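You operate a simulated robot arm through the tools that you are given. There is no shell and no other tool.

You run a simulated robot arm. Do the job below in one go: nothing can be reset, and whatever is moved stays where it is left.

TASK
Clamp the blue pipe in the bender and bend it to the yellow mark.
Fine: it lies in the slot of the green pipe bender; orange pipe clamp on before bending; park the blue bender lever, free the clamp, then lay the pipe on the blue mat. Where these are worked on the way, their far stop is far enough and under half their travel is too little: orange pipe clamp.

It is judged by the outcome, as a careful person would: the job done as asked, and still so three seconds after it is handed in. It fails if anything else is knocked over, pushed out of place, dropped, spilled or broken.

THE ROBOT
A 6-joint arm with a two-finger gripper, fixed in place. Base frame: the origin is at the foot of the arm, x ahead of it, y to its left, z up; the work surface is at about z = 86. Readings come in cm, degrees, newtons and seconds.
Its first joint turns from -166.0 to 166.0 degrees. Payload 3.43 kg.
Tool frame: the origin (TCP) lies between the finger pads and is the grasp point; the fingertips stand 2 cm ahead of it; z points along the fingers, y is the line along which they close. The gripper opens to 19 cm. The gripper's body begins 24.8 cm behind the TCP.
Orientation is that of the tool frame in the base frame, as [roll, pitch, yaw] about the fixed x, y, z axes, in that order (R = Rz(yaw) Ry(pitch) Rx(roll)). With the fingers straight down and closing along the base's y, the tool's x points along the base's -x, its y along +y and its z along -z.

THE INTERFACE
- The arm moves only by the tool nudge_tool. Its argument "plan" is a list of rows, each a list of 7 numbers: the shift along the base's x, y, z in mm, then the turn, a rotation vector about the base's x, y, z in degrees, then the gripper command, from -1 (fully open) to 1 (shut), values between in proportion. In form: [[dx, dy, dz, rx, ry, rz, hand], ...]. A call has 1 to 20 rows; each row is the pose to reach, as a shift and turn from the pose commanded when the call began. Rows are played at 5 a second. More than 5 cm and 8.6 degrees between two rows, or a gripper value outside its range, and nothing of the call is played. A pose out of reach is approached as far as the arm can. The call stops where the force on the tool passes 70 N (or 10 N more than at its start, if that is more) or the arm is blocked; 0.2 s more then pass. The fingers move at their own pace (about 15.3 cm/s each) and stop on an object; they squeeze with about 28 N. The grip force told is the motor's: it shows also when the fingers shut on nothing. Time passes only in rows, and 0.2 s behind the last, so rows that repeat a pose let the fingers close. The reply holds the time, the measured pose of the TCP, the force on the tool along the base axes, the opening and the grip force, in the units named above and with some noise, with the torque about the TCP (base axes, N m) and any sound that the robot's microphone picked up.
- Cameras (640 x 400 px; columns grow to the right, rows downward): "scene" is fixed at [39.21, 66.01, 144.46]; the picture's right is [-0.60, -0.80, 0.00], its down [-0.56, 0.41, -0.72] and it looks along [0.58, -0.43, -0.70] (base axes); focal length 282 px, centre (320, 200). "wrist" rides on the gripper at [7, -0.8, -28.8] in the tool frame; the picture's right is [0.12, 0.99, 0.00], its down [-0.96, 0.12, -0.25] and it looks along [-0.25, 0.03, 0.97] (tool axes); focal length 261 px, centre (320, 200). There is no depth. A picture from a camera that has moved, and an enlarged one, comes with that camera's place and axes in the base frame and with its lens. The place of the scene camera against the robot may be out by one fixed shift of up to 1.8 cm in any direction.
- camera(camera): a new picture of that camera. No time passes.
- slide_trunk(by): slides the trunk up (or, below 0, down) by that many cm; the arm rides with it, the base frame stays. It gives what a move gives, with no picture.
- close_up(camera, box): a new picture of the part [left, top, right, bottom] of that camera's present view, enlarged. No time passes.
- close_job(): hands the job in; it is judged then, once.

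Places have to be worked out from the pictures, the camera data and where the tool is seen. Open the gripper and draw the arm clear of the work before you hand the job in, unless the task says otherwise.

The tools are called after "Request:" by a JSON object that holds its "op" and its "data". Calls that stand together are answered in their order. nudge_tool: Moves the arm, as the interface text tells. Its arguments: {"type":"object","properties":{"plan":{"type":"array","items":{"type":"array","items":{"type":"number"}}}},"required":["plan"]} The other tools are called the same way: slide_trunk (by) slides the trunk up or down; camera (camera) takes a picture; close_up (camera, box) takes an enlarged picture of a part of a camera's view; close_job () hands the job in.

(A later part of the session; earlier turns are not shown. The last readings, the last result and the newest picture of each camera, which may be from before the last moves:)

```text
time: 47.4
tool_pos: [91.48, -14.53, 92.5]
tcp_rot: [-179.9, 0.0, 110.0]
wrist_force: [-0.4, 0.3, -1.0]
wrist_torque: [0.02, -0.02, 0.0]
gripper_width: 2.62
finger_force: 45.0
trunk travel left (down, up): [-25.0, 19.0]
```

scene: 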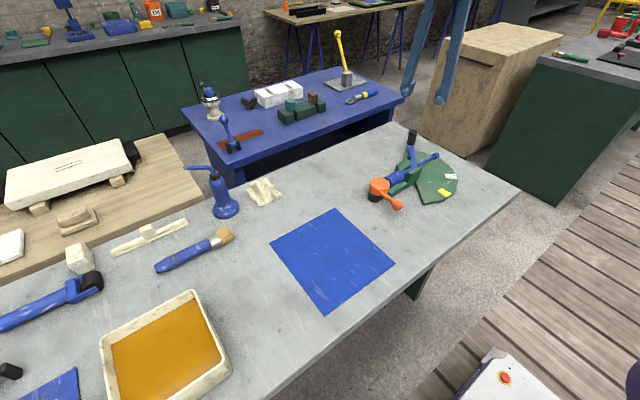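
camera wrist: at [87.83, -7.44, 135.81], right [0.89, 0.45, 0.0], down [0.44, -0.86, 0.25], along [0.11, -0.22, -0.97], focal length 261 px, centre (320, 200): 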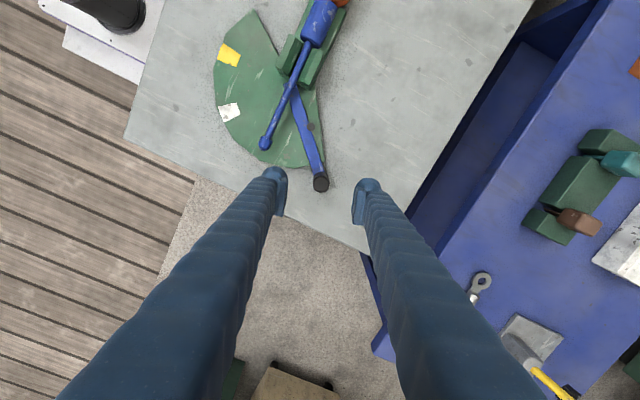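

The handle is gripped (2.62 cm). I'll swing clockwise along the arc in stages, first to about -70°, checking the forces.

Request:
{"op": "nudge_tool", "data": {"plan": [[-10.5, -9.6, 0, 0, 0, -3, 1], [-21.5, -18.1, 0, 0, 0, -6, 1], [-33.2, -25.6, 0, 0, 0, -9, 1], [-45.5, -32.0, 0, 0, 0, -12, 1], [-58.4, -37.3, 0, 0, 0, -15, 1], [-58.4, -37.3, 0, 0, 0, -15, 1]]}}

Request:
{"op": "close_up", "data": {"camera": "wrist", "box": [200, 0, 440, 260]}}

Request:
{"op": "close_up", "data": {"camera": "scene", "box": [380, 100, 460, 205]}}

```text
time: 48.8
tool_pos: [85.77, -18.16, 92.56]
tcp_rot: [-179.8, 0.0, 95.1]
wrist_force: [0.4, -1.0, -5.4]
wrist_torque: [0.12, 0.03, 0.01]
gripper_width: 2.57
finger_force: 45.0
trunk travel left (down, up): [-25.0, 19.0]
```

```text
1.54 times, centred on (320, 130) of wrist
camera zoom: at [84.39, -11.39, 121.12], right [0.98, 0.21, 0.0], down [0.2, -0.95, 0.25], along [0.05, -0.24, -0.97], focal length 401 px, centre (320, 308)
```

zoom: 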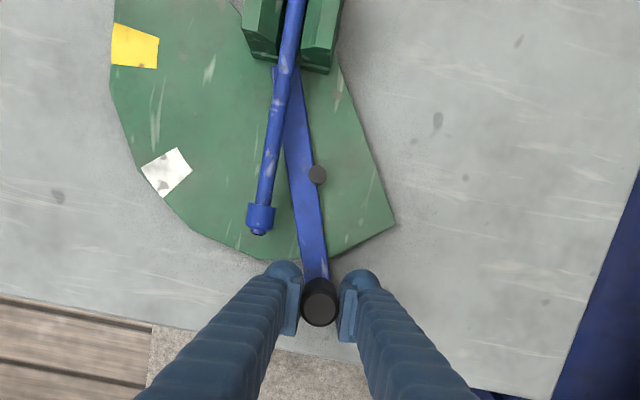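

```text
3.81 times, centred on (420, 152) of scene
camera zoom: at [39.21, 66.01, 144.46], right [-0.6, -0.8, 0.0], down [-0.56, 0.41, -0.72], along [0.58, -0.43, -0.7], focal length 1075 px, centre (-61, 381)
```

zoom: 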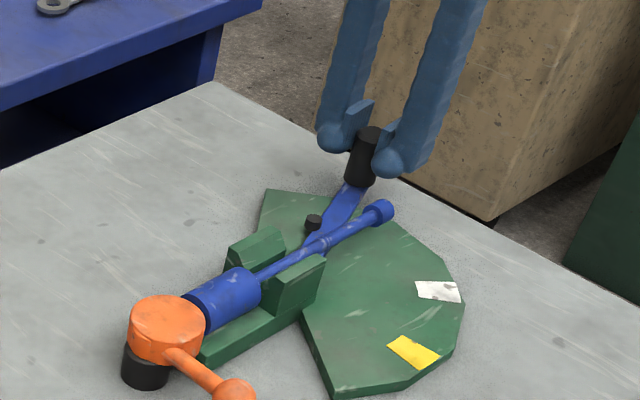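

Smooth with low force. Continuing to -90°, where the peg should meet the rod.

Request:
{"op": "nudge_tool", "data": {"plan": [[-13.2, -4.2, 0, 0, 0, -3, 1], [-26.8, -7.2, 0, 0, 0, -6, 1], [-40.5, -9.0, 0, 0, 0, -9, 1], [-54.4, -9.6, 0, 0, 0, -12, 1], [-54.4, -9.6, 0, 0, 0, -12, 1]]}}

Request:
{"op": "close_up", "data": {"camera": "wrist", "box": [200, 0, 440, 260]}}

Request:
{"op": "close_up", "data": {"camera": "scene", "box": [380, 100, 460, 205]}}

```text
time: 50.0
tool_pos: [80.31, -19.24, 92.5]
tcp_rot: [-179.8, 0.0, 83.0]
wrist_force: [0.7, -3.4, -6.6]
wrist_torque: [-0.05, -0.01, 0.02]
gripper_width: 2.56
finger_force: 45.0
trunk travel left (down, up): [-25.0, 19.0]
```

```text
1.54 times, centred on (320, 130) of wrist
camera zoom: at [80.38, -12.28, 121.13], right [1.0, 0.0, 0.0], down [0.0, -0.97, 0.25], along [0.0, -0.25, -0.97], focal length 401 px, centre (320, 308)
```

zoom: 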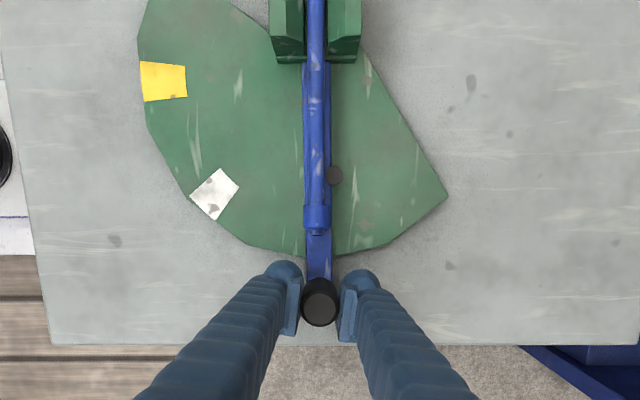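

```text
3.81 times, centred on (420, 152) of scene
camera zoom: at [39.21, 66.01, 144.46], right [-0.6, -0.8, 0.0], down [-0.56, 0.41, -0.72], along [0.58, -0.43, -0.7], focal length 1075 px, centre (-61, 381)
```

zoom: 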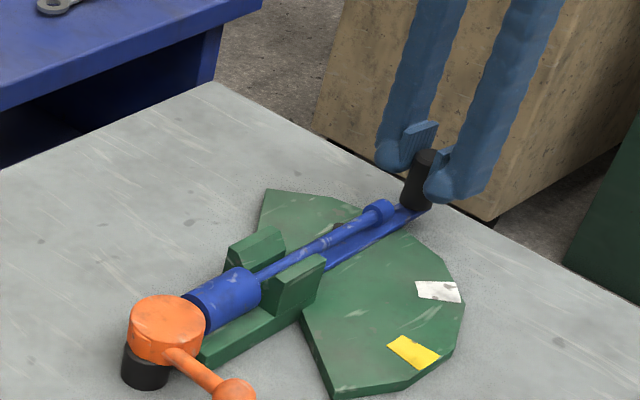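

The lever is aligned under the rod with the peg against it. I'll begin the bend, going to -110° first.

Request:
{"op": "nudge_tool", "data": {"plan": [[-13.9, 0.6, 0, 0, 0, -3, 1], [-27.6, 2.4, 0, 0, 0, -6, 1], [-41.2, 5.4, 0, 0, 0, -9, 1], [-54.4, 9.6, 0, 0, 0, -12, 1], [-54.4, 9.6, 0, 0, 0, -12, 1]]}}

Request:
{"op": "close_up", "data": {"camera": "wrist", "box": [200, 0, 440, 260]}}

Request:
{"op": "close_up", "data": {"camera": "scene", "box": [380, 100, 460, 205]}}

```text
time: 51.2
tool_pos: [74.71, -18.35, 92.48]
tcp_rot: [179.9, 0.0, 71.0]
wrist_force: [-4.2, -11.9, -0.6]
wrist_torque: [-0.18, 0.05, -0.01]
gripper_width: 2.54
finger_force: 45.4
trunk travel left (down, up): [-25.0, 19.0]
```

```text
1.54 times, centred on (320, 130) of wrist
camera zoom: at [76.28, -11.56, 121.14], right [0.98, -0.21, 0.0], down [-0.2, -0.95, 0.25], along [-0.05, -0.24, -0.97], focal length 401 px, centre (320, 308)
```

zoom: 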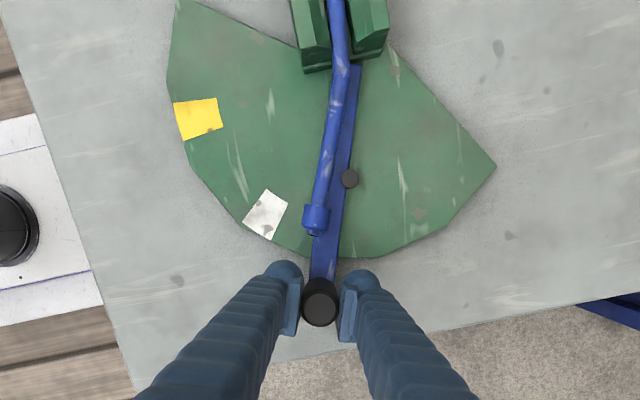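

```text
3.81 times, centred on (420, 152) of scene
camera zoom: at [39.21, 66.01, 144.46], right [-0.6, -0.8, 0.0], down [-0.56, 0.41, -0.72], along [0.58, -0.43, -0.7], focal length 1075 px, centre (-61, 381)
```

zoom: 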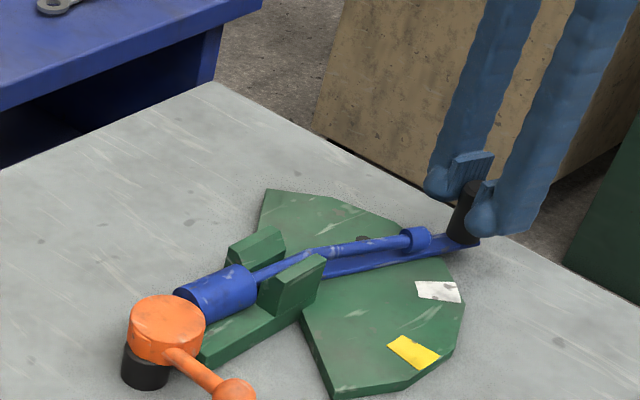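

The pipe is bending with the lever, with about 12 N at the handle. Continuing to -135°.

Request:
{"op": "nudge_tool", "data": {"plan": [[-12.9, 5.3, 0, 0, 0, -3, 1], [-25.2, 11.7, 0, 0, 0, -6, 1], [-36.9, 19.2, 0, 0, 0, -9, 1], [-47.9, 27.7, 0, 0, 0, -12, 1], [-58.2, 37.0, 0, 0, 0, -15, 1], [-58.2, 37.0, 0, 0, 0, -15, 1]]}}

Request:
{"op": "close_up", "data": {"camera": "wrist", "box": [200, 0, 440, 260]}}

Request:
{"op": "close_up", "data": {"camera": "scene", "box": [370, 100, 470, 215]}}

```text
time: 52.6
tool_pos: [68.71, -14.54, 92.51]
tcp_rot: [-179.8, 0.0, 56.1]
wrist_force: [-19.2, -19.3, -15.0]
wrist_torque: [-0.2, 0.12, 0.0]
gripper_width: 2.56
finger_force: 44.7
trunk travel left (down, up): [-25.0, 19.0]
```

```text
1.54 times, centred on (320, 130) of wrist
camera zoom: at [72.03, -8.44, 121.15], right [0.89, -0.46, 0.0], down [-0.44, -0.86, 0.25], along [-0.12, -0.22, -0.97], focal length 401 px, centre (320, 308)
```

zoom: 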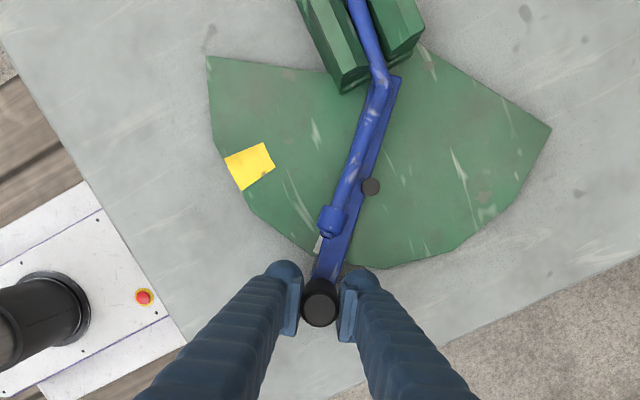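

```text
3.48 times, centred on (420, 158) of scene
camera zoom: at [39.21, 66.01, 144.46], right [-0.6, -0.8, 0.0], down [-0.56, 0.41, -0.72], along [0.58, -0.43, -0.7], focal length 982 px, centre (-28, 348)
```

zoom: 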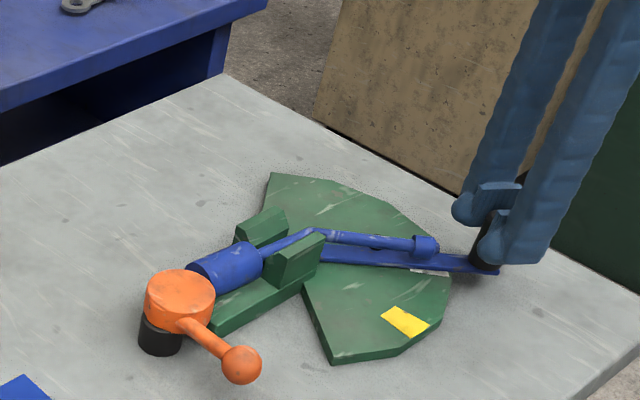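

The bend tracks the lever. The outward pull shows the true pivot is about 1 mm toward (-x,-y), so I'll correct the arc for that and continue to -160°.

Request:
{"op": "nudge_tool", "data": {"plan": [[-10.3, 9.3, -0.7, 0, 0, -4, 1], [-18.8, 20.3, -0.7, 0, 0, -8, 1], [-26.3, 32.0, -0.7, 0, 0, -12, 1], [-32.7, 44.3, -0.7, 0, 0, -16, 1], [-38.0, 57.2, -0.7, 0, 0, -20, 1], [-38.0, 57.2, -0.7, 0, 0, -20, 1]]}}

Request:
{"op": "close_up", "data": {"camera": "wrist", "box": [200, 0, 440, 260]}}

Request:
{"op": "close_up", "data": {"camera": "scene", "box": [370, 100, 470, 215]}}

```text
time: 54.0
tool_pos: [64.85, -8.66, 92.45]
tcp_rot: [-179.9, 0.0, 36.1]
wrist_force: [-29.4, -11.5, 4.6]
wrist_torque: [0.05, 0.08, -0.04]
gripper_width: 2.56
finger_force: 45.3
trunk travel left (down, up): [-25.0, 19.0]
```

```text
1.54 times, centred on (320, 130) of wrist
camera zoom: at [70.13, -4.04, 121.15], right [0.68, -0.73, 0.0], down [-0.71, -0.66, 0.25], along [-0.18, -0.17, -0.97], focal length 401 px, centre (320, 308)
```

zoom: 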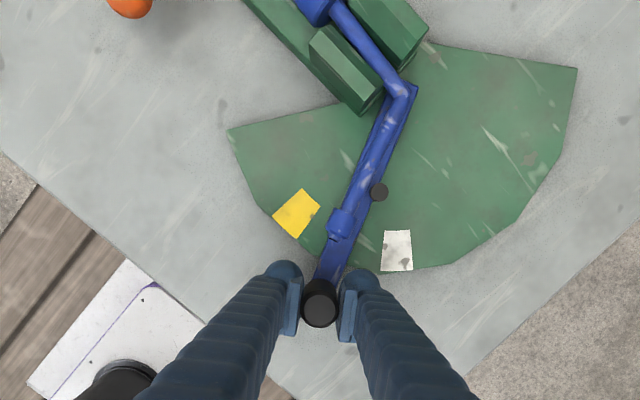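

```text
3.48 times, centred on (420, 158) of scene
camera zoom: at [39.21, 66.01, 144.46], right [-0.6, -0.8, 0.0], down [-0.56, 0.41, -0.72], along [0.58, -0.43, -0.7], focal length 982 px, centre (-28, 348)
```

zoom: 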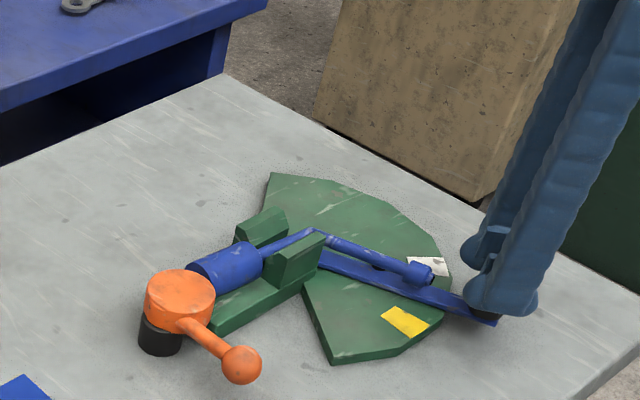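

The lever is at about -160° with just a radial friction pull. Refit pivot is ≈(80.04,-3.07), radius 16.2. I'll continue to about -172° and then compare with the yellow mark.

Request:
{"op": "nudge_tool", "data": {"plan": [[-8.0, 15.6, -0.3, 0, 0, -5, 1], [-11.0, 29.5, -0.3, 0, 0, -10, 1], [-11.9, 35.1, -0.3, 0, 0, -12, 1], [-11.9, 35.1, -0.3, 0, 0, -12, 1]]}}

Request:
{"op": "close_up", "data": {"camera": "wrist", "box": [220, 0, 440, 220]}}

Request:
{"op": "close_up", "data": {"camera": "scene", "box": [380, 130, 470, 215]}}

```text
time: 55.0
tool_pos: [63.86, -5.37, 92.45]
tcp_rot: [-179.9, -0.2, 24.1]
wrist_force: [-12.3, -1.6, 9.6]
wrist_torque: [0.11, -0.15, -0.01]
gripper_width: 2.57
finger_force: 45.1
trunk travel left (down, up): [-25.0, 19.0]
```

```text
1.82 times, centred on (330, 110) of wrist
camera zoom: at [70.06, -1.68, 121.16], right [0.51, -0.86, 0.0], down [-0.83, -0.5, 0.25], along [-0.21, -0.13, -0.97], focal length 474 px, centre (302, 364)
```

zoom: 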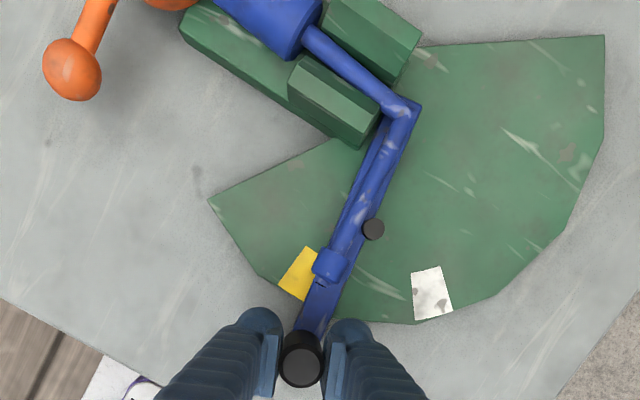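

```text
4.71 times, centred on (425, 172) of scene
camera zoom: at [39.21, 66.01, 144.46], right [-0.6, -0.8, 0.0], down [-0.56, 0.41, -0.72], along [0.58, -0.43, -0.7], focal length 1328 px, centre (-174, 329)
```

zoom: 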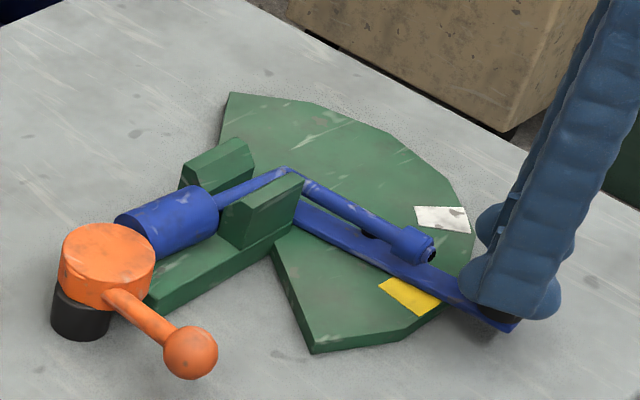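

Lever at about -172°, covering the near edge of the yellow mark. I'll advance the last 8° in small steps to centre it on the mark.

Request:
{"op": "nudge_tool", "data": {"plan": [[-0.9, 5.6, -0.3, 0, 0, -2, 1], [-0.9, 11.3, -0.3, 0, 0, -4, 1], [-1.1, 17, -0.3, 0, 0, -6, 1], [-1.3, 22.6, -0.3, 0, 0, -8, 1], [-1.3, 22.6, -0.3, 0, 0, -8, 1]]}}

Request:
{"op": "close_up", "data": {"camera": "wrist", "box": [220, 0, 440, 220]}}

Request:
{"op": "close_up", "data": {"camera": "scene", "box": [380, 130, 470, 215]}}

```text
time: 56.2
tool_pos: [63.73, -3.03, 92.52]
tcp_rot: [179.9, -0.1, 16.0]
wrist_force: [-4.7, 0.1, 31.0]
wrist_torque: [0.01, 0.14, -0.01]
gripper_width: 2.57
finger_force: 44.5
trunk travel left (down, up): [-25.0, 19.0]
```

```text
1.82 times, centred on (330, 110) of wrist
camera zoom: at [70.32, -0.34, 121.15], right [0.39, -0.92, 0.0], down [-0.89, -0.38, 0.25], along [-0.23, -0.1, -0.97], focal length 474 px, centre (302, 364)
```

zoom: 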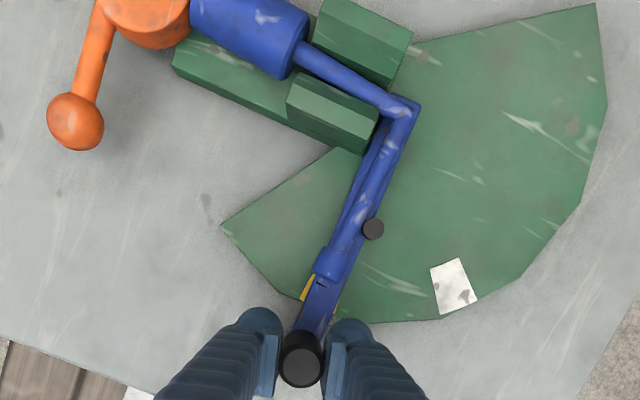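

```text
4.71 times, centred on (425, 172) of scene
camera zoom: at [39.21, 66.01, 144.46], right [-0.6, -0.8, 0.0], down [-0.56, 0.41, -0.72], along [0.58, -0.43, -0.7], focal length 1328 px, centre (-174, 329)
```

zoom: 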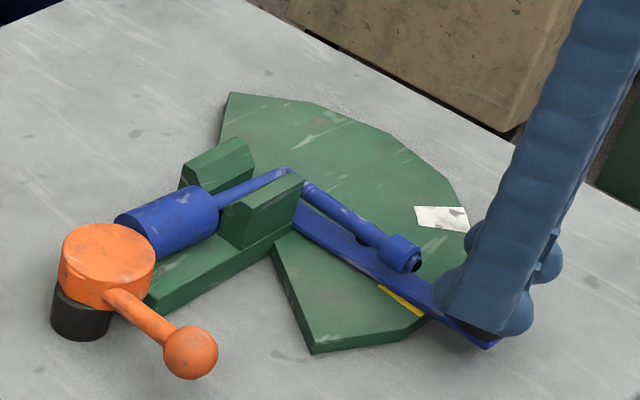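

Request:
{"op": "close_up", "data": {"camera": "wrist", "box": [300, 120, 360, 190]}}

Request:
{"op": "close_up", "data": {"camera": "wrist", "box": [290, 20, 390, 190]}}

Request:
{"op": "close_up", "data": {"camera": "scene", "box": [415, 165, 465, 210]}}

```text
5.71 times, centred on (330, 155) of wrist
camera zoom: at [70.32, -0.34, 121.15], right [0.39, -0.92, 0.0], down [-0.89, -0.38, 0.25], along [-0.23, -0.1, -0.97], focal length 1489 px, centre (263, 457)
```

zoom: 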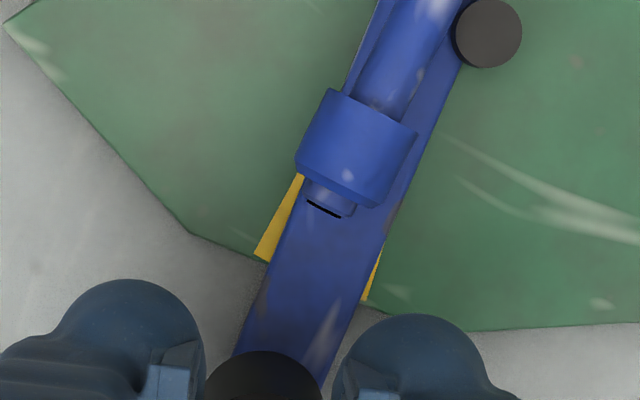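

```text
2.35 times, centred on (340, 105) of wrist
camera zoom: at [70.32, -0.34, 121.15], right [0.39, -0.92, 0.0], down [-0.89, -0.38, 0.25], along [-0.23, -0.1, -0.97], focal length 613 px, centre (273, 424)
```

zoom: 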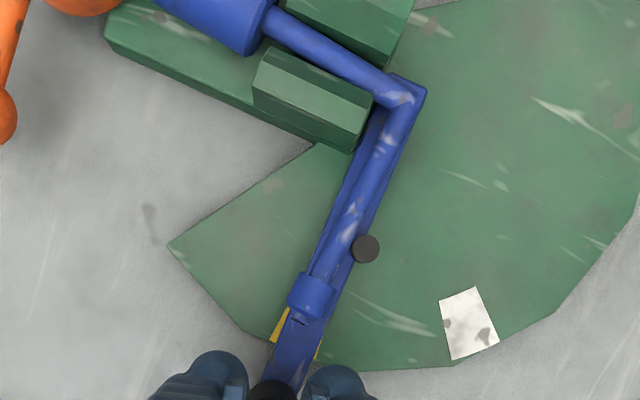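

```text
8.89 times, centred on (440, 188) of scene
camera zoom: at [39.21, 66.01, 144.46], right [-0.6, -0.8, 0.0], down [-0.56, 0.41, -0.72], along [0.58, -0.43, -0.7], focal length 2509 px, centre (-747, 311)
```

zoom: 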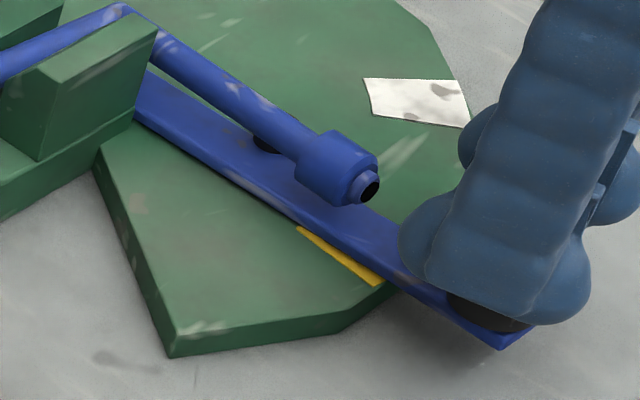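

The lever is centred on the yellow mark (equal slivers of yellow on both sides after parallax), and the rod lies parallel on it. I'll start swinging the lever back and check for any spring-back.

Request:
{"op": "nudge_tool", "data": {"plan": [[0, 0, 1.3, 0, 0, 0, 1], [0.8, -14.1, 1.3, 0, 0, 3.5, 1], [2.7, -28.1, 1.3, 0, 0, 7, 1], [5.7, -41.9, 1.3, 0, 0, 10.5, 1], [10.0, -55.4, 1.3, 0, 0, 14, 1], [15.4, -68.5, 1.3, 0, 0, 17.5, 1], [21.9, -81.0, 1.3, 0, 0, 21, 1], [21.9, -81.0, 1.3, 0, 0, 21, 1]]}}

Request:
{"op": "close_up", "data": {"camera": "wrist", "box": [200, 0, 440, 240]}}

Request:
{"op": "close_up", "data": {"camera": "scene", "box": [380, 130, 470, 215]}}

```text
time: 58.0
tool_pos: [66.0, -11.2, 92.45]
tcp_rot: [179.9, 0.1, 37.3]
wrist_force: [10.0, 5.9, 10.9]
wrist_torque: [0.02, -0.04, 0.03]
gripper_width: 2.53
finger_force: 44.9
trunk travel left (down, up): [-25.0, 19.0]
```

```text
1.67 times, centred on (320, 120) of wrist
camera zoom: at [71.18, -6.27, 121.11], right [0.69, -0.72, 0.0], down [-0.7, -0.67, 0.25], along [-0.18, -0.17, -0.97], focal length 434 px, centre (320, 333)
```

zoom: 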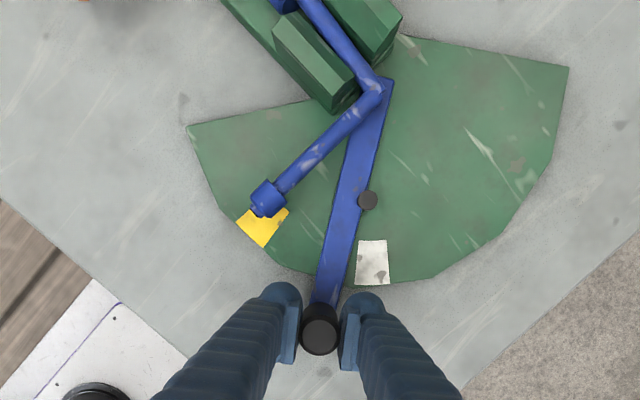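

```text
4.71 times, centred on (425, 172) of scene
camera zoom: at [39.21, 66.01, 144.46], right [-0.6, -0.8, 0.0], down [-0.56, 0.41, -0.72], along [0.58, -0.43, -0.7], focal length 1328 px, centre (-174, 329)
```

zoom: 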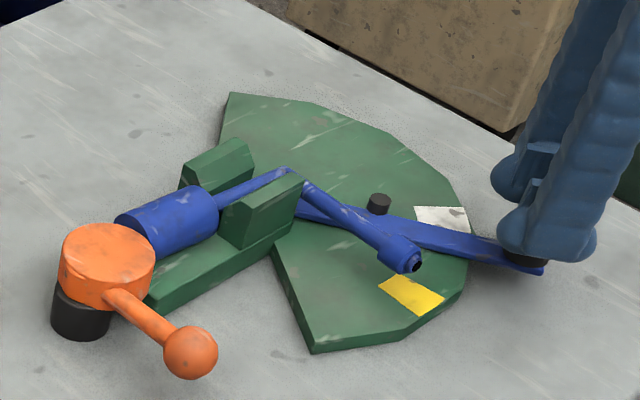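

The pipe stays bent at about 90°, pointing at the yellow mark, with no spring-back. I'll swing the lever on back toward its parked position.

Request:
{"op": "nudge_tool", "data": {"plan": [[7.6, -11.9, 0.5, 0, 0, 3.5, 1], [16.2, -23.1, 0.5, 0, 0, 6.9, 1], [25.7, -33.6, 0.5, 0, 0, 10.4, 1], [36.2, -43.1, 0.5, 0, 0, 13.8, 1], [47.4, -51.7, 0.5, 0, 0, 17.3, 1], [59.3, -59.3, 0.5, 0, 0, 20.8, 1], [71.8, -65.8, 0.5, 0, 0, 24.2, 1], [84.9, -71.2, 0.5, 0, 0, 27.7, 1], [98.4, -75.5, 0.5, 0, 0, 31.2, 1], [112.2, -78.5, 0.5, 0, 0, 34.6, 1], [126.2, -80.4, 0.5, 0, 0, 38.1, 1], [126.2, -80.4, 0.5, 0, 0, 38.1, 1]]}}

Request:
{"op": "close_up", "data": {"camera": "scene", "box": [370, 100, 470, 215]}}

```text
time: 60.6
tool_pos: [78.72, -19.13, 92.5]
tcp_rot: [-179.9, 0.0, 75.2]
wrist_force: [-0.1, 7.9, -13.0]
wrist_torque: [0.25, -0.03, -0.02]
gripper_width: 2.57
finger_force: 44.6
trunk travel left (down, up): [-25.0, 19.0]
```

```text
3.48 times, centred on (420, 158) of scene
camera zoom: at [39.21, 66.01, 144.46], right [-0.6, -0.8, 0.0], down [-0.56, 0.41, -0.72], along [0.58, -0.43, -0.7], focal length 982 px, centre (-28, 348)
```

zoom: 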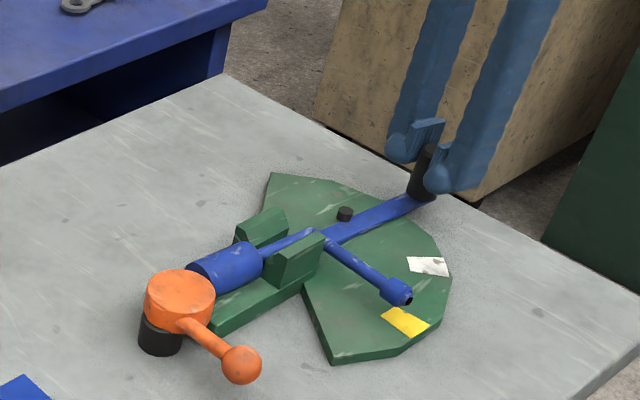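

Request:
{"op": "nudge_tool", "data": {"plan": [[14.1, -0.6, -0.5, 0, 0, 3.5, 1], [28.2, 0, -0.5, 0, 0, 6.9, 1], [42.2, 1.9, -0.5, 0, 0, 10.4, 1], [56.0, 4.9, -0.5, 0, 0, 13.8, 1], [69.5, 9.2, -0.5, 0, 0, 17.3, 1], [82.6, 14.6, -0.5, 0, 0, 20.8, 1], [95.1, 21.1, -0.5, 0, 0, 24.2, 1], [107.0, 28.7, -0.5, 0, 0, 27.7, 1], [118.2, 37.3, -0.5, 0, 0, 31.2, 1], [128.7, 46.8, -0.5, 0, 0, 34.6, 1], [128.7, 46.8, -0.5, 0, 0, 34.6, 1]]}}

Request:
{"op": "close_up", "data": {"camera": "wrist", "box": [200, 0, 440, 260]}}

Request:
{"op": "close_up", "data": {"camera": "scene", "box": [370, 100, 470, 215]}}

```text
time: 63.0
tool_pos: [91.49, -14.63, 92.46]
tcp_rot: [-179.8, 0.0, 109.8]
wrist_force: [-4.6, 4.5, -7.6]
wrist_torque: [-0.18, -0.06, -0.01]
gripper_width: 2.56
finger_force: 45.2
trunk travel left (down, up): [-25.0, 19.0]
```

```text
1.54 times, centred on (320, 130) of wrist
camera zoom: at [88.35, -8.3, 121.15], right [0.89, 0.45, 0.0], down [0.44, -0.87, 0.25], along [0.11, -0.22, -0.97], focal length 401 px, centre (320, 308)
```

zoom: 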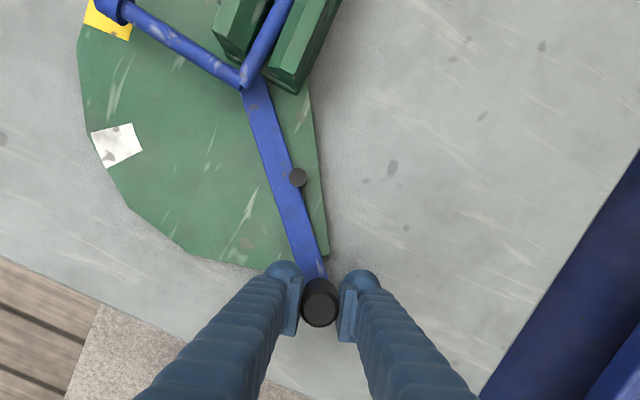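

```text
3.48 times, centred on (420, 158) of scene
camera zoom: at [39.21, 66.01, 144.46], right [-0.6, -0.8, 0.0], down [-0.56, 0.41, -0.72], along [0.58, -0.43, -0.7], focal length 982 px, centre (-28, 348)
```

zoom: 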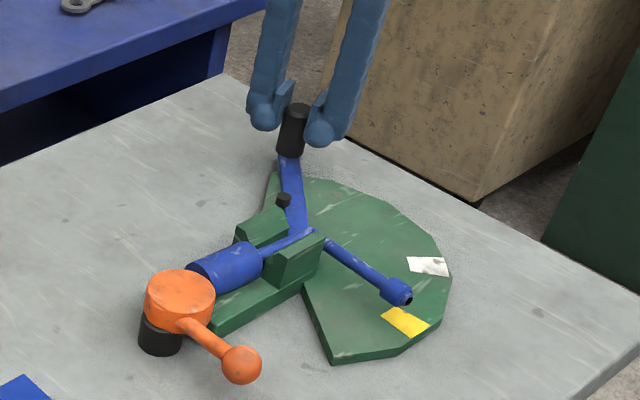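

The lever is back at its starting pose. I'll press it lightly 2–3 mm further to see whether it is against its park stop.

Request:
{"op": "nudge_tool", "data": {"plan": [[1.5, 1.5, 0, 0, 0, 0, 1], [2.5, 2.5, 0, 0, 0, 0, 1], [2.5, 2.5, 0, 0, 0, 0, 1]]}}

```text
time: 63.8
tool_pos: [91.7, -14.46, 92.48]
tcp_rot: [-179.8, -0.1, 109.7]
wrist_force: [-12.5, -2.6, -11.9]
wrist_torque: [-0.02, 0.15, -0.07]
gripper_width: 2.56
finger_force: 45.3
trunk travel left (down, up): [-25.0, 19.0]
```

It's seated against its park position (force rising with little further travel). I'll relax, open the fingers and lift clear.

Request:
{"op": "nudge_tool", "data": {"plan": [[2, 2, 0, 0, 0, 0, 0.68], [2, 2, 0, 0, 0, 0, 0.5], [2, 2, 0, 0, 0, 0, 0.4], [2, 2, 20, 0, 0, 0, 0.4], [2, 2, 50, 0, 0, 0, 0.4], [2, 2, 90, 0, 0, 0, 0.4], [2, 2, 130, 0, 0, 0, 0.4], [2, 2, 150, 0, 0, 0, 0.4], [2, 2, 150, 0, 0, 0, 0.4]]}}

Request:
{"op": "close_up", "data": {"camera": "wrist", "box": [200, 0, 380, 220]}}

Request:
{"op": "close_up", "data": {"camera": "scene", "box": [370, 100, 470, 215]}}

```text
time: 65.8
tool_pos: [92.04, -14.01, 107.55]
tcp_rot: [-179.9, 0.0, 109.8]
wrist_force: [-0.4, 1.2, 0.4]
wrist_torque: [-0.02, 0.01, -0.01]
gripper_width: 5.7
finger_force: 0.1
trunk travel left (down, up): [-25.0, 19.0]
```

```text
1.82 times, centred on (290, 110) of wrist
camera zoom: at [88.91, -7.83, 136.16], right [0.89, 0.45, 0.0], down [0.43, -0.87, 0.25], along [0.11, -0.22, -0.97], focal length 474 px, centre (374, 364)
```

zoom: 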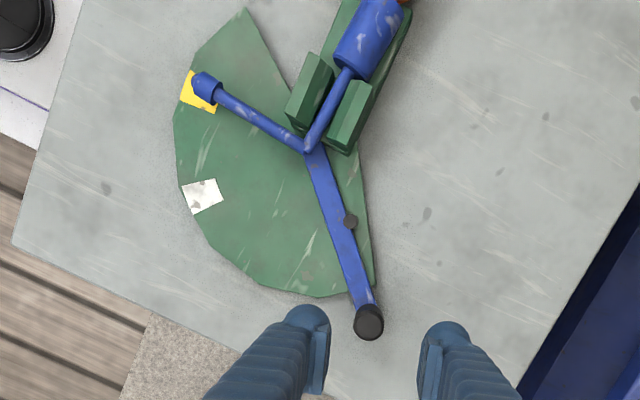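

```text
3.48 times, centred on (420, 158) of scene
camera zoom: at [39.21, 66.01, 144.46], right [-0.6, -0.8, 0.0], down [-0.56, 0.41, -0.72], along [0.58, -0.43, -0.7], focal length 982 px, centre (-28, 348)
```

zoom: 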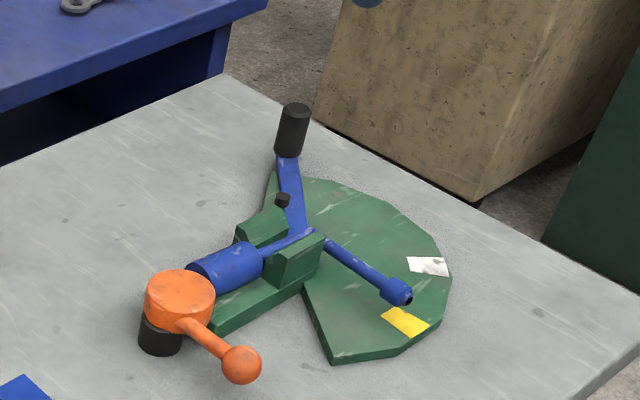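

The lever is parked as it was at the start, and the pipe is bent. Now I'll move to the clamp ball (≈(71.7,14.9)) with the fingers straddling it along y.

Request:
{"op": "nudge_tool", "data": {"plan": [[-20, 29, 0, 0, 0, 7, 0.4], [-40, 58, 0, 0, 0, 14, 0.4], [-61, 87, 0, 0, 0, 21, 0.4], [-81, 116, 0, 0, 0, 28, 0.4], [-102, 145, 0, 0, 0, 35, 0.4], [-122, 174, 0, 0, 0, 42, 0.4], [-142, 203, 0, 0, 0, 49, 0.4], [-163, 232, 0, 0, 0, 56, 0.4], [-183, 261, 0, 0, 0, 63, 0.4], [-203, 289, 0, 0, 0, 70, 0.4], [-203, 289, -40, 0, 0, 70, 0.4], [-203, 289, -70, 0, 0, 70, 0.4], [-203, 289, -70, 0, 0, 70, 0.4]]}}

Request:
{"op": "close_up", "data": {"camera": "wrist", "box": [200, 80, 440, 320]}}

Request:
{"op": "close_up", "data": {"camera": "scene", "box": [355, 110, 455, 225]}}

```text
time: 68.6
tool_pos: [71.8, 14.73, 100.57]
tcp_rot: [-180.0, 0.0, 179.7]
wrist_force: [-0.3, 0.4, 0.0]
wrist_torque: [-0.02, -0.02, -0.03]
gripper_width: 5.7
finger_force: 0.1
trunk travel left (down, up): [-25.0, 19.0]
```

```text
1.67 times, centred on (320, 200) of wrist
camera zoom: at [64.82, 13.75, 129.21], right [-0.12, 0.99, 0.0], down [0.96, 0.11, 0.25], along [0.25, 0.03, -0.97], focal length 434 px, centre (320, 200)
```

zoom: 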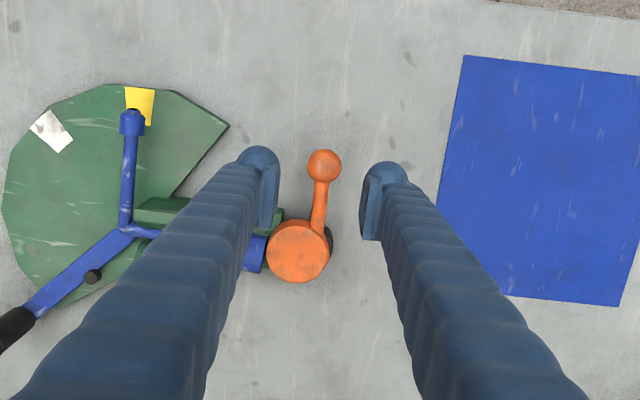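

```text
3.48 times, centred on (405, 168) of scene
camera zoom: at [39.21, 66.01, 144.46], right [-0.6, -0.8, 0.0], down [-0.56, 0.41, -0.72], along [0.58, -0.43, -0.7], focal length 982 px, centre (24, 313)
```

zoom: 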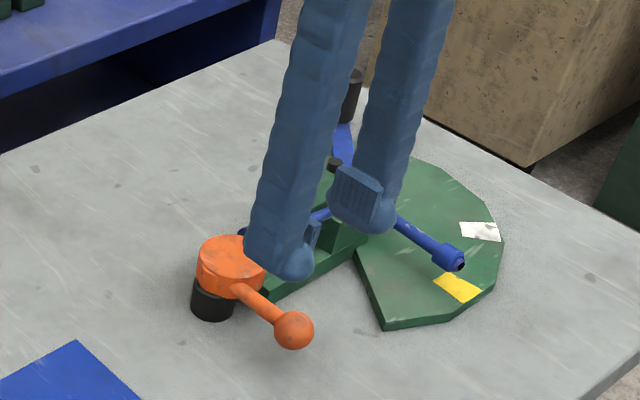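

Ball confirmed at ≈(71.5,15.0). I'll descend around it and close to a snug grip.

Request:
{"op": "nudge_tool", "data": {"plan": [[-2.5, 2.5, -35, 0, 0, 0, 0.4], [-2.5, 2.5, -70, 0, 0, 0, 0.4], [-2.5, 2.5, -95, 0, 0, 0, 0.4], [-2.5, 2.5, -103, 0, 0, 0, 0.4], [-2.5, 2.5, -103, 0, 0, 0, 0.6], [-2.5, 2.5, -103, 0, 0, 0, 0.66], [-2.5, 2.5, -103, 0, 0, 0, 0.66]]}}

Request:
{"op": "close_up", "data": {"camera": "wrist", "box": [240, 120, 400, 300]}}

```text
time: 70.2
tool_pos: [71.46, 15.15, 90.09]
tcp_rot: [179.9, 0.0, 179.9]
wrist_force: [-0.2, 0.0, 1.2]
wrist_torque: [-0.01, -0.01, 0.01]
gripper_width: 3.24
finger_force: 0.3
trunk travel left (down, up): [-25.0, 19.0]
```

```text
2.22 times, centred on (320, 210) of wrist
camera zoom: at [64.47, 14.23, 118.82], right [-0.12, 0.99, 0.0], down [0.96, 0.11, 0.25], along [0.24, 0.03, -0.97], focal length 579 px, centre (320, 178)
```

zoom: 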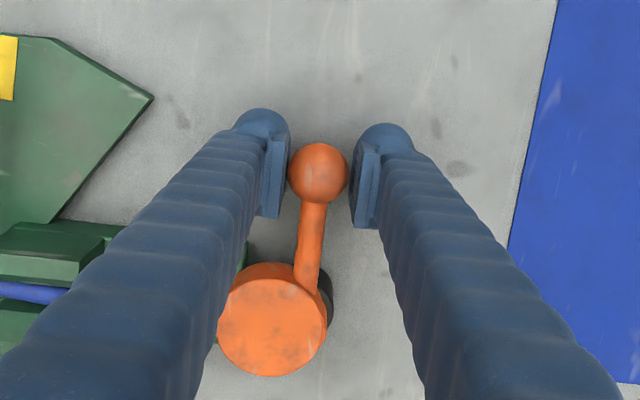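

The ball is caged. I'll swing it clockwise back along its arc toward the open position.

Request:
{"op": "nudge_tool", "data": {"plan": [[0.8, 8.1, 0, 0, 0, -4, 0.68], [2.8, 19.3, 0, 0, 0, -10, 0.68], [6.4, 30.2, 0, 0, 0, -16, 0.68], [11.4, 40.5, 0, 0, 0, -22, 0.68], [17.8, 50, 0, 0, 0, -28, 0.68], [25.4, 58.5, 0, 0, 0, -34, 0.68], [34.2, 65.8, 0, 0, 0, -40, 0.68], [34.2, 65.8, 0, 0, 0, -40, 0.68]]}}

Request:
{"op": "close_up", "data": {"camera": "wrist", "box": [200, 80, 440, 320]}}

Request:
{"op": "close_up", "data": {"camera": "scene", "box": [345, 110, 455, 235]}}

```text
time: 72.0
tool_pos: [74.83, 21.64, 90.24]
tcp_rot: [-179.9, 0.0, 139.8]
wrist_force: [-0.9, 0.0, -0.2]
wrist_torque: [-0.02, -0.01, 0.0]
gripper_width: 3.13
finger_force: 0.5
trunk travel left (down, up): [-25.0, 19.0]
```

```text
1.67 times, centred on (320, 200) of wrist
camera zoom: at [68.98, 25.49, 118.9], right [0.55, 0.83, 0.0], down [0.81, -0.53, 0.25], along [0.21, -0.14, -0.97], focal length 434 px, centre (320, 200)
```

zoom: 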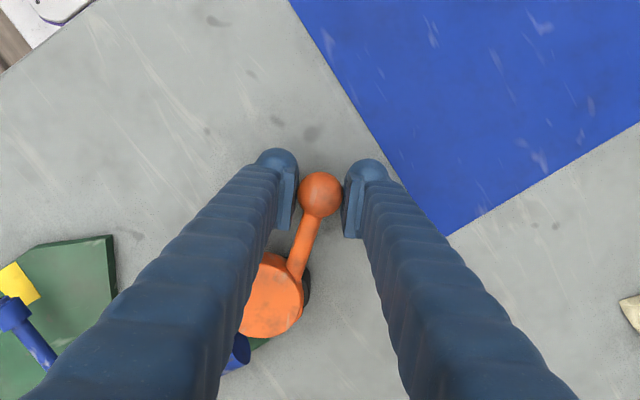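

```text
3.20 times, centred on (400, 172) of scene
camera zoom: at [39.21, 66.01, 144.46], right [-0.6, -0.8, 0.0], down [-0.56, 0.41, -0.72], along [0.58, -0.43, -0.7], focal length 903 px, centre (64, 288)
```

zoom: 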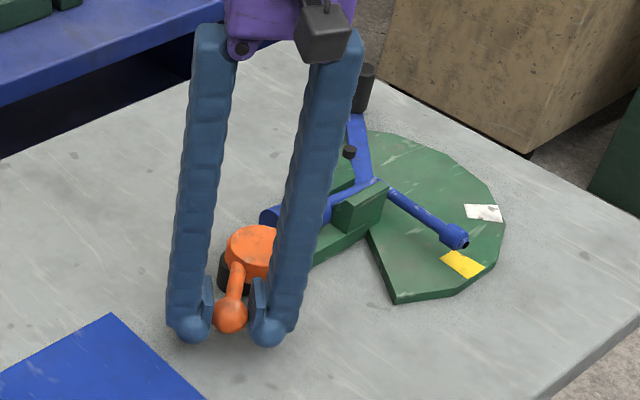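

It's swinging freely. I'll take it the remaining degrees until it reaches its open stop.

Request:
{"op": "nudge_tool", "data": {"plan": [[5, 3.2, 0, 0, 0, -3, 0.68], [9.7, 6.1, 0, 0, 0, -5, 0.68], [12.5, 7.5, 0, 0, 0, -6, 0.68], [14.8, 8.6, 0, 0, 0, -7, 0.68], [14.8, 8.6, 0, 0, 0, -7, 0.68]]}}

Request:
{"op": "close_up", "data": {"camera": "wrist", "box": [240, 100, 400, 300]}}

```text
time: 73.2
tool_pos: [76.29, 22.43, 90.2]
tcp_rot: [-179.9, -0.1, 132.9]
wrist_force: [-9.5, -6.8, -3.0]
wrist_torque: [0.03, 0.0, 0.04]
gripper_width: 3.69
finger_force: 5.5
trunk travel left (down, up): [-25.0, 19.0]
```

```text
2.00 times, centred on (320, 200) of wrist
camera zoom: at [70.91, 27.04, 118.85], right [0.65, 0.76, 0.0], down [0.74, -0.63, 0.25], along [0.19, -0.16, -0.97], focal length 521 px, centre (320, 200)
```

zoom: 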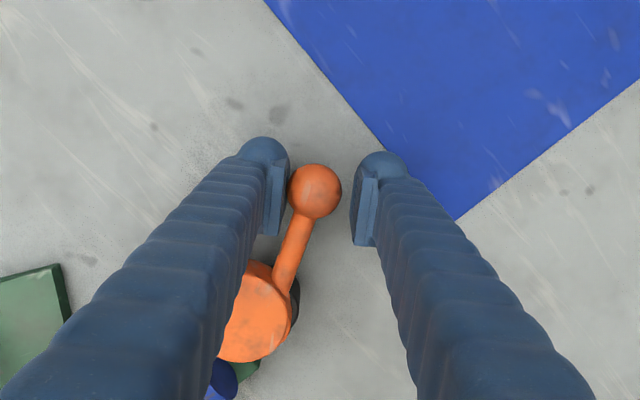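

The open stop is reached (finger pushed back, 12 N). I'll ease off, open the fingers and lift.

Request:
{"op": "nudge_tool", "data": {"plan": [[-2.5, -1.5, 0, 0, 0, 0, 0.5], [-2.5, -1.5, 0, 0, 0, 0, 0.4], [-2.5, -1.5, 30, 0, 0, 0, 0.4], [-2.5, -1.5, 70, 0, 0, 0, 0.4], [-2.5, -1.5, 110, 0, 0, 0, 0.4], [-2.5, -1.5, 150, 0, 0, 0, 0.4], [-2.5, -1.5, 150, 0, 0, 0, 0.4]]}}

Request:
{"op": "camera", "data": {"camera": "wrist"}}

Request:
{"op": "close_up", "data": {"camera": "scene", "box": [345, 110, 465, 235]}}

```text
time: 74.8
tool_pos: [76.22, 22.35, 105.15]
tcp_rot: [-179.9, -0.1, 132.8]
wrist_force: [0.6, 0.7, -0.1]
wrist_torque: [0.04, 0.04, 0.01]
gripper_width: 5.68
finger_force: 0.0
trunk travel left (down, up): [-25.0, 19.0]
```

```text
taken
camera wrist: at [70.83, 26.85, 133.76], right [0.65, 0.76, 0.0], down [0.74, -0.63, 0.25], along [0.19, -0.16, -0.97], focal length 261 px, centre (320, 200)
```

wrist: 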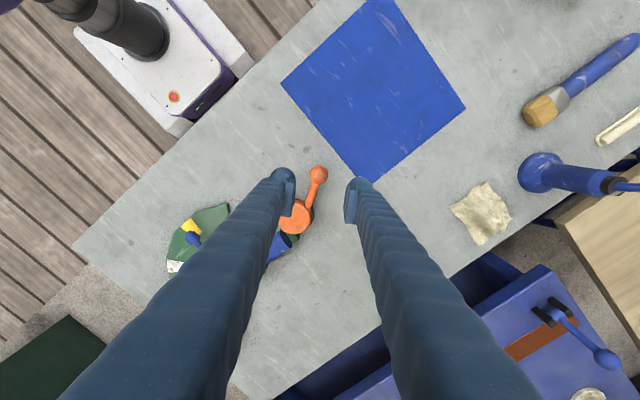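

```text
3.20 times, centred on (405, 172) of scene
camera zoom: at [39.21, 66.01, 144.46], right [-0.6, -0.8, 0.0], down [-0.56, 0.41, -0.72], along [0.58, -0.43, -0.7], focal length 903 px, centre (48, 288)
```

zoom: 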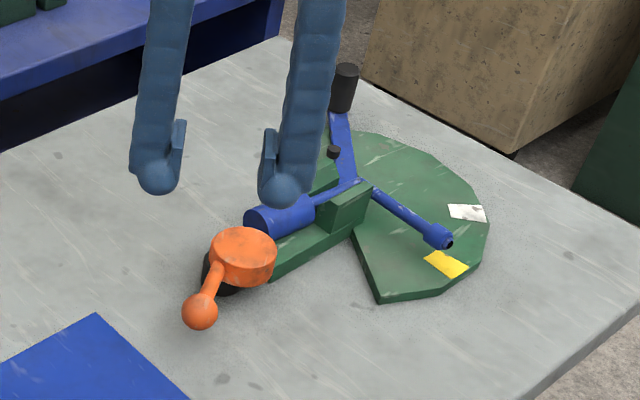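

The clamp is free. Now I'll move over the sleeve with the hand at yaw ≈90° to pick up the bent pipe.

Request:
{"op": "nudge_tool", "data": {"plan": [[6, -22, 0, 0, 0, -6, 0.4], [12, -43, 0, 0, 0, -12, 0.4], [17, -64, 0, 0, 0, -18, 0.4], [22, -86, 0, 0, 0, -24, 0.4], [28, -107, 0, 0, 0, -30, 0.4], [33, -128, 0, 0, 0, -36, 0.4], [39, -150, 0, 0, 0, -42.8, 0.4], [39, -150, -20, 0, 0, -42.8, 0.4], [39, -150, -20, 0, 0, -42.8, 0.4]]}}

Request:
{"op": "close_up", "data": {"camera": "wrist", "box": [230, 60, 410, 300]}}

Request:
{"op": "close_up", "data": {"camera": "wrist", "box": [280, 100, 360, 230]}}

Request:
{"op": "close_up", "data": {"camera": "scene", "box": [365, 110, 455, 215]}}

```text
time: 76.8
tool_pos: [79.92, 7.61, 103.12]
tcp_rot: [-180.0, 0.0, 90.1]
wrist_force: [-0.6, 0.3, 0.2]
wrist_torque: [-0.08, -0.02, -0.01]
gripper_width: 5.7
finger_force: 0.2
trunk travel left (down, up): [-25.0, 19.0]
```

```text
1.67 times, centred on (320, 180) of wrist
camera zoom: at [79.14, 14.47, 131.84], right [0.99, 0.12, 0.0], down [0.12, -0.96, 0.25], along [0.03, -0.25, -0.97], focal length 434 px, centre (320, 233)
```

zoom: 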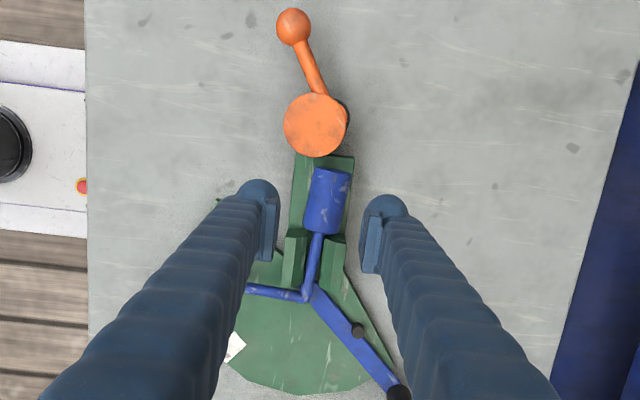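

```text
3.08 times, centred on (320, 165) of wrist
camera zoom: at [79.14, 14.47, 131.84], right [0.99, 0.12, 0.0], down [0.12, -0.96, 0.25], along [0.03, -0.25, -0.97], focal length 802 px, centre (320, 308)
```

zoom: 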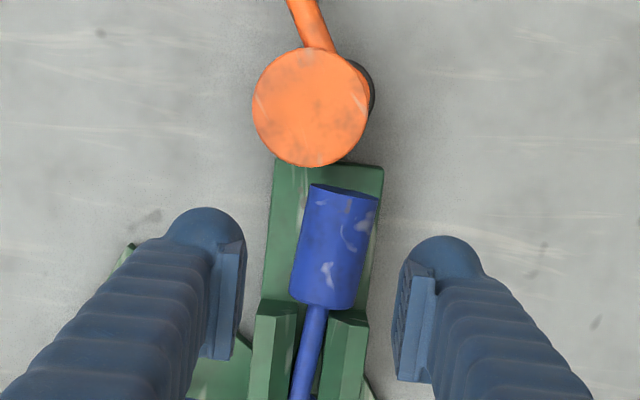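

```text
3.81 times, centred on (410, 162) of scene
camera zoom: at [39.21, 66.01, 144.46], right [-0.6, -0.8, 0.0], down [-0.56, 0.41, -0.72], along [0.58, -0.43, -0.7], focal length 1075 px, centre (-23, 343)
```

zoom: 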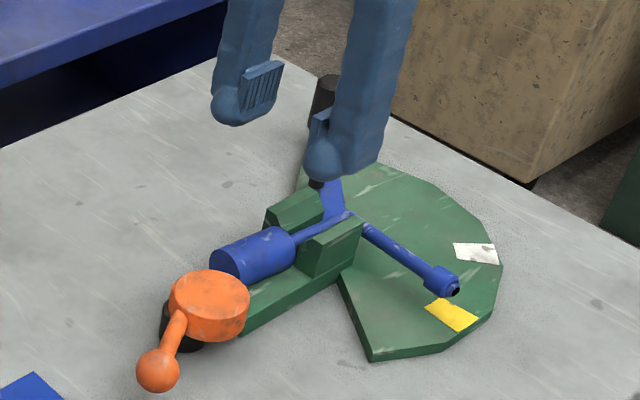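

The sleeve is now centred at about (80.7,7.1), turned roughly -4° within the slot's play. I'll match that angle, descend to z≈90.4 and grip it.

Request:
{"op": "nudge_tool", "data": {"plan": [[4, -3, -30, 0, 0, -2, 0.4], [8, -5, -60, 0, 0, -4.3, 0.4], [8, -5, -90, 0, 0, -4.3, 0.4], [8, -5, -112, 0, 0, -4.3, 0.4], [8, -5, -124, 0, 0, -4.3, 0.4], [8, -5, -127, 0, 0, -4.3, 0.4], [8, -5, -127, 0, 0, -4.3, 0.4]]}}

Request:
{"op": "close_up", "data": {"camera": "wrist", "box": [270, 90, 370, 290]}}

```text
time: 78.4
tool_pos: [80.68, 6.81, 90.61]
tcp_rot: [-180.0, 0.0, 85.8]
wrist_force: [0.1, -0.1, -0.6]
wrist_torque: [0.03, 0.03, -0.01]
gripper_width: 5.72
finger_force: 0.2
trunk travel left (down, up): [-25.0, 19.0]
```

```text
2.00 times, centred on (320, 190) of wrist
camera zoom: at [80.51, 13.93, 119.21], right [1.0, 0.04, 0.0], down [0.04, -0.97, 0.25], along [0.01, -0.25, -0.97], focal length 521 px, centre (320, 220)
```

zoom: 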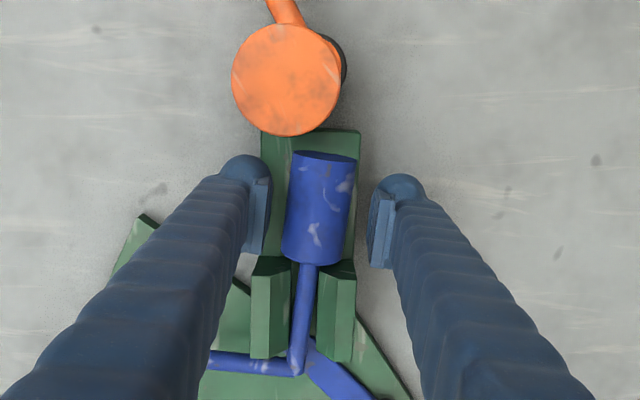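

The fingers straddle the sleeve, clear of the blocks. I'll shift +2 mm in y, lower 2 mm more and close.

Request:
{"op": "nudge_tool", "data": {"plan": [[0, 2, -2, 0, 0, 0, 0.4], [0, 2, -2.5, 0, 0, 0, 0.55], [0, 2, -2.5, 0, 0, 0, 0.62], [0, 2, -2.5, 0, 0, 0, 1], [0, 2, -2.5, 0, 0, 0, 1], [0, 2, -2.5, 0, 0, 0, 1]]}}

Request:
{"op": "close_up", "data": {"camera": "wrist", "box": [270, 90, 370, 290]}}

```text
time: 79.8
tool_pos: [80.52, 7.17, 90.31]
tcp_rot: [-179.9, 0.0, 85.7]
wrist_force: [-12.1, 1.2, -0.7]
wrist_torque: [0.08, 0.04, -0.44]
gripper_width: 3.08
finger_force: 27.7
trunk travel left (down, up): [-25.0, 19.0]
```

```text
2.00 times, centred on (320, 190) of wrist
camera zoom: at [80.41, 14.12, 118.87], right [1.0, 0.04, 0.0], down [0.04, -0.97, 0.25], along [0.01, -0.25, -0.97], focal length 521 px, centre (320, 220)
```

zoom: 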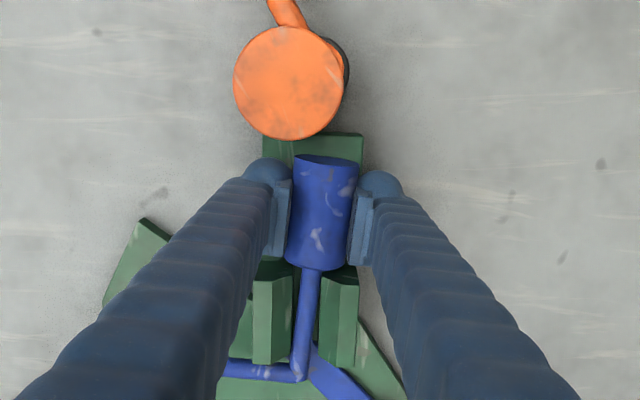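

Gripped, but a 12 N side load shows the rod leaning on a block. I'll shift -2 mm in x to relieve it before lifting.

Request:
{"op": "nudge_tool", "data": {"plan": [[-2, 0, 0, 0, 0, 0, 1], [-2, 0, 0, 0, 0, 0, 1]]}}

```text
time: 80.4
tool_pos: [80.52, 7.17, 90.24]
tcp_rot: [-180.0, -0.1, 85.7]
wrist_force: [-7.2, -0.3, -3.0]
wrist_torque: [0.09, 0.01, -0.3]
gripper_width: 3.1
finger_force: 27.9
trunk travel left (down, up): [-25.0, 19.0]
```

Request:
{"op": "nudge_tool", "data": {"plan": [[-2.5, 0, 0, 0, 0, 0, 1], [-2.5, 0, 0, 0, 0, 0, 1]]}}

```text
time: 81.0
tool_pos: [80.51, 7.09, 90.36]
tcp_rot: [179.9, 0.0, 85.7]
wrist_force: [1.2, 0.1, 1.1]
wrist_torque: [-0.01, -0.02, 0.14]
gripper_width: 3.1
finger_force: 28.6
trunk travel left (down, up): [-25.0, 19.0]
```

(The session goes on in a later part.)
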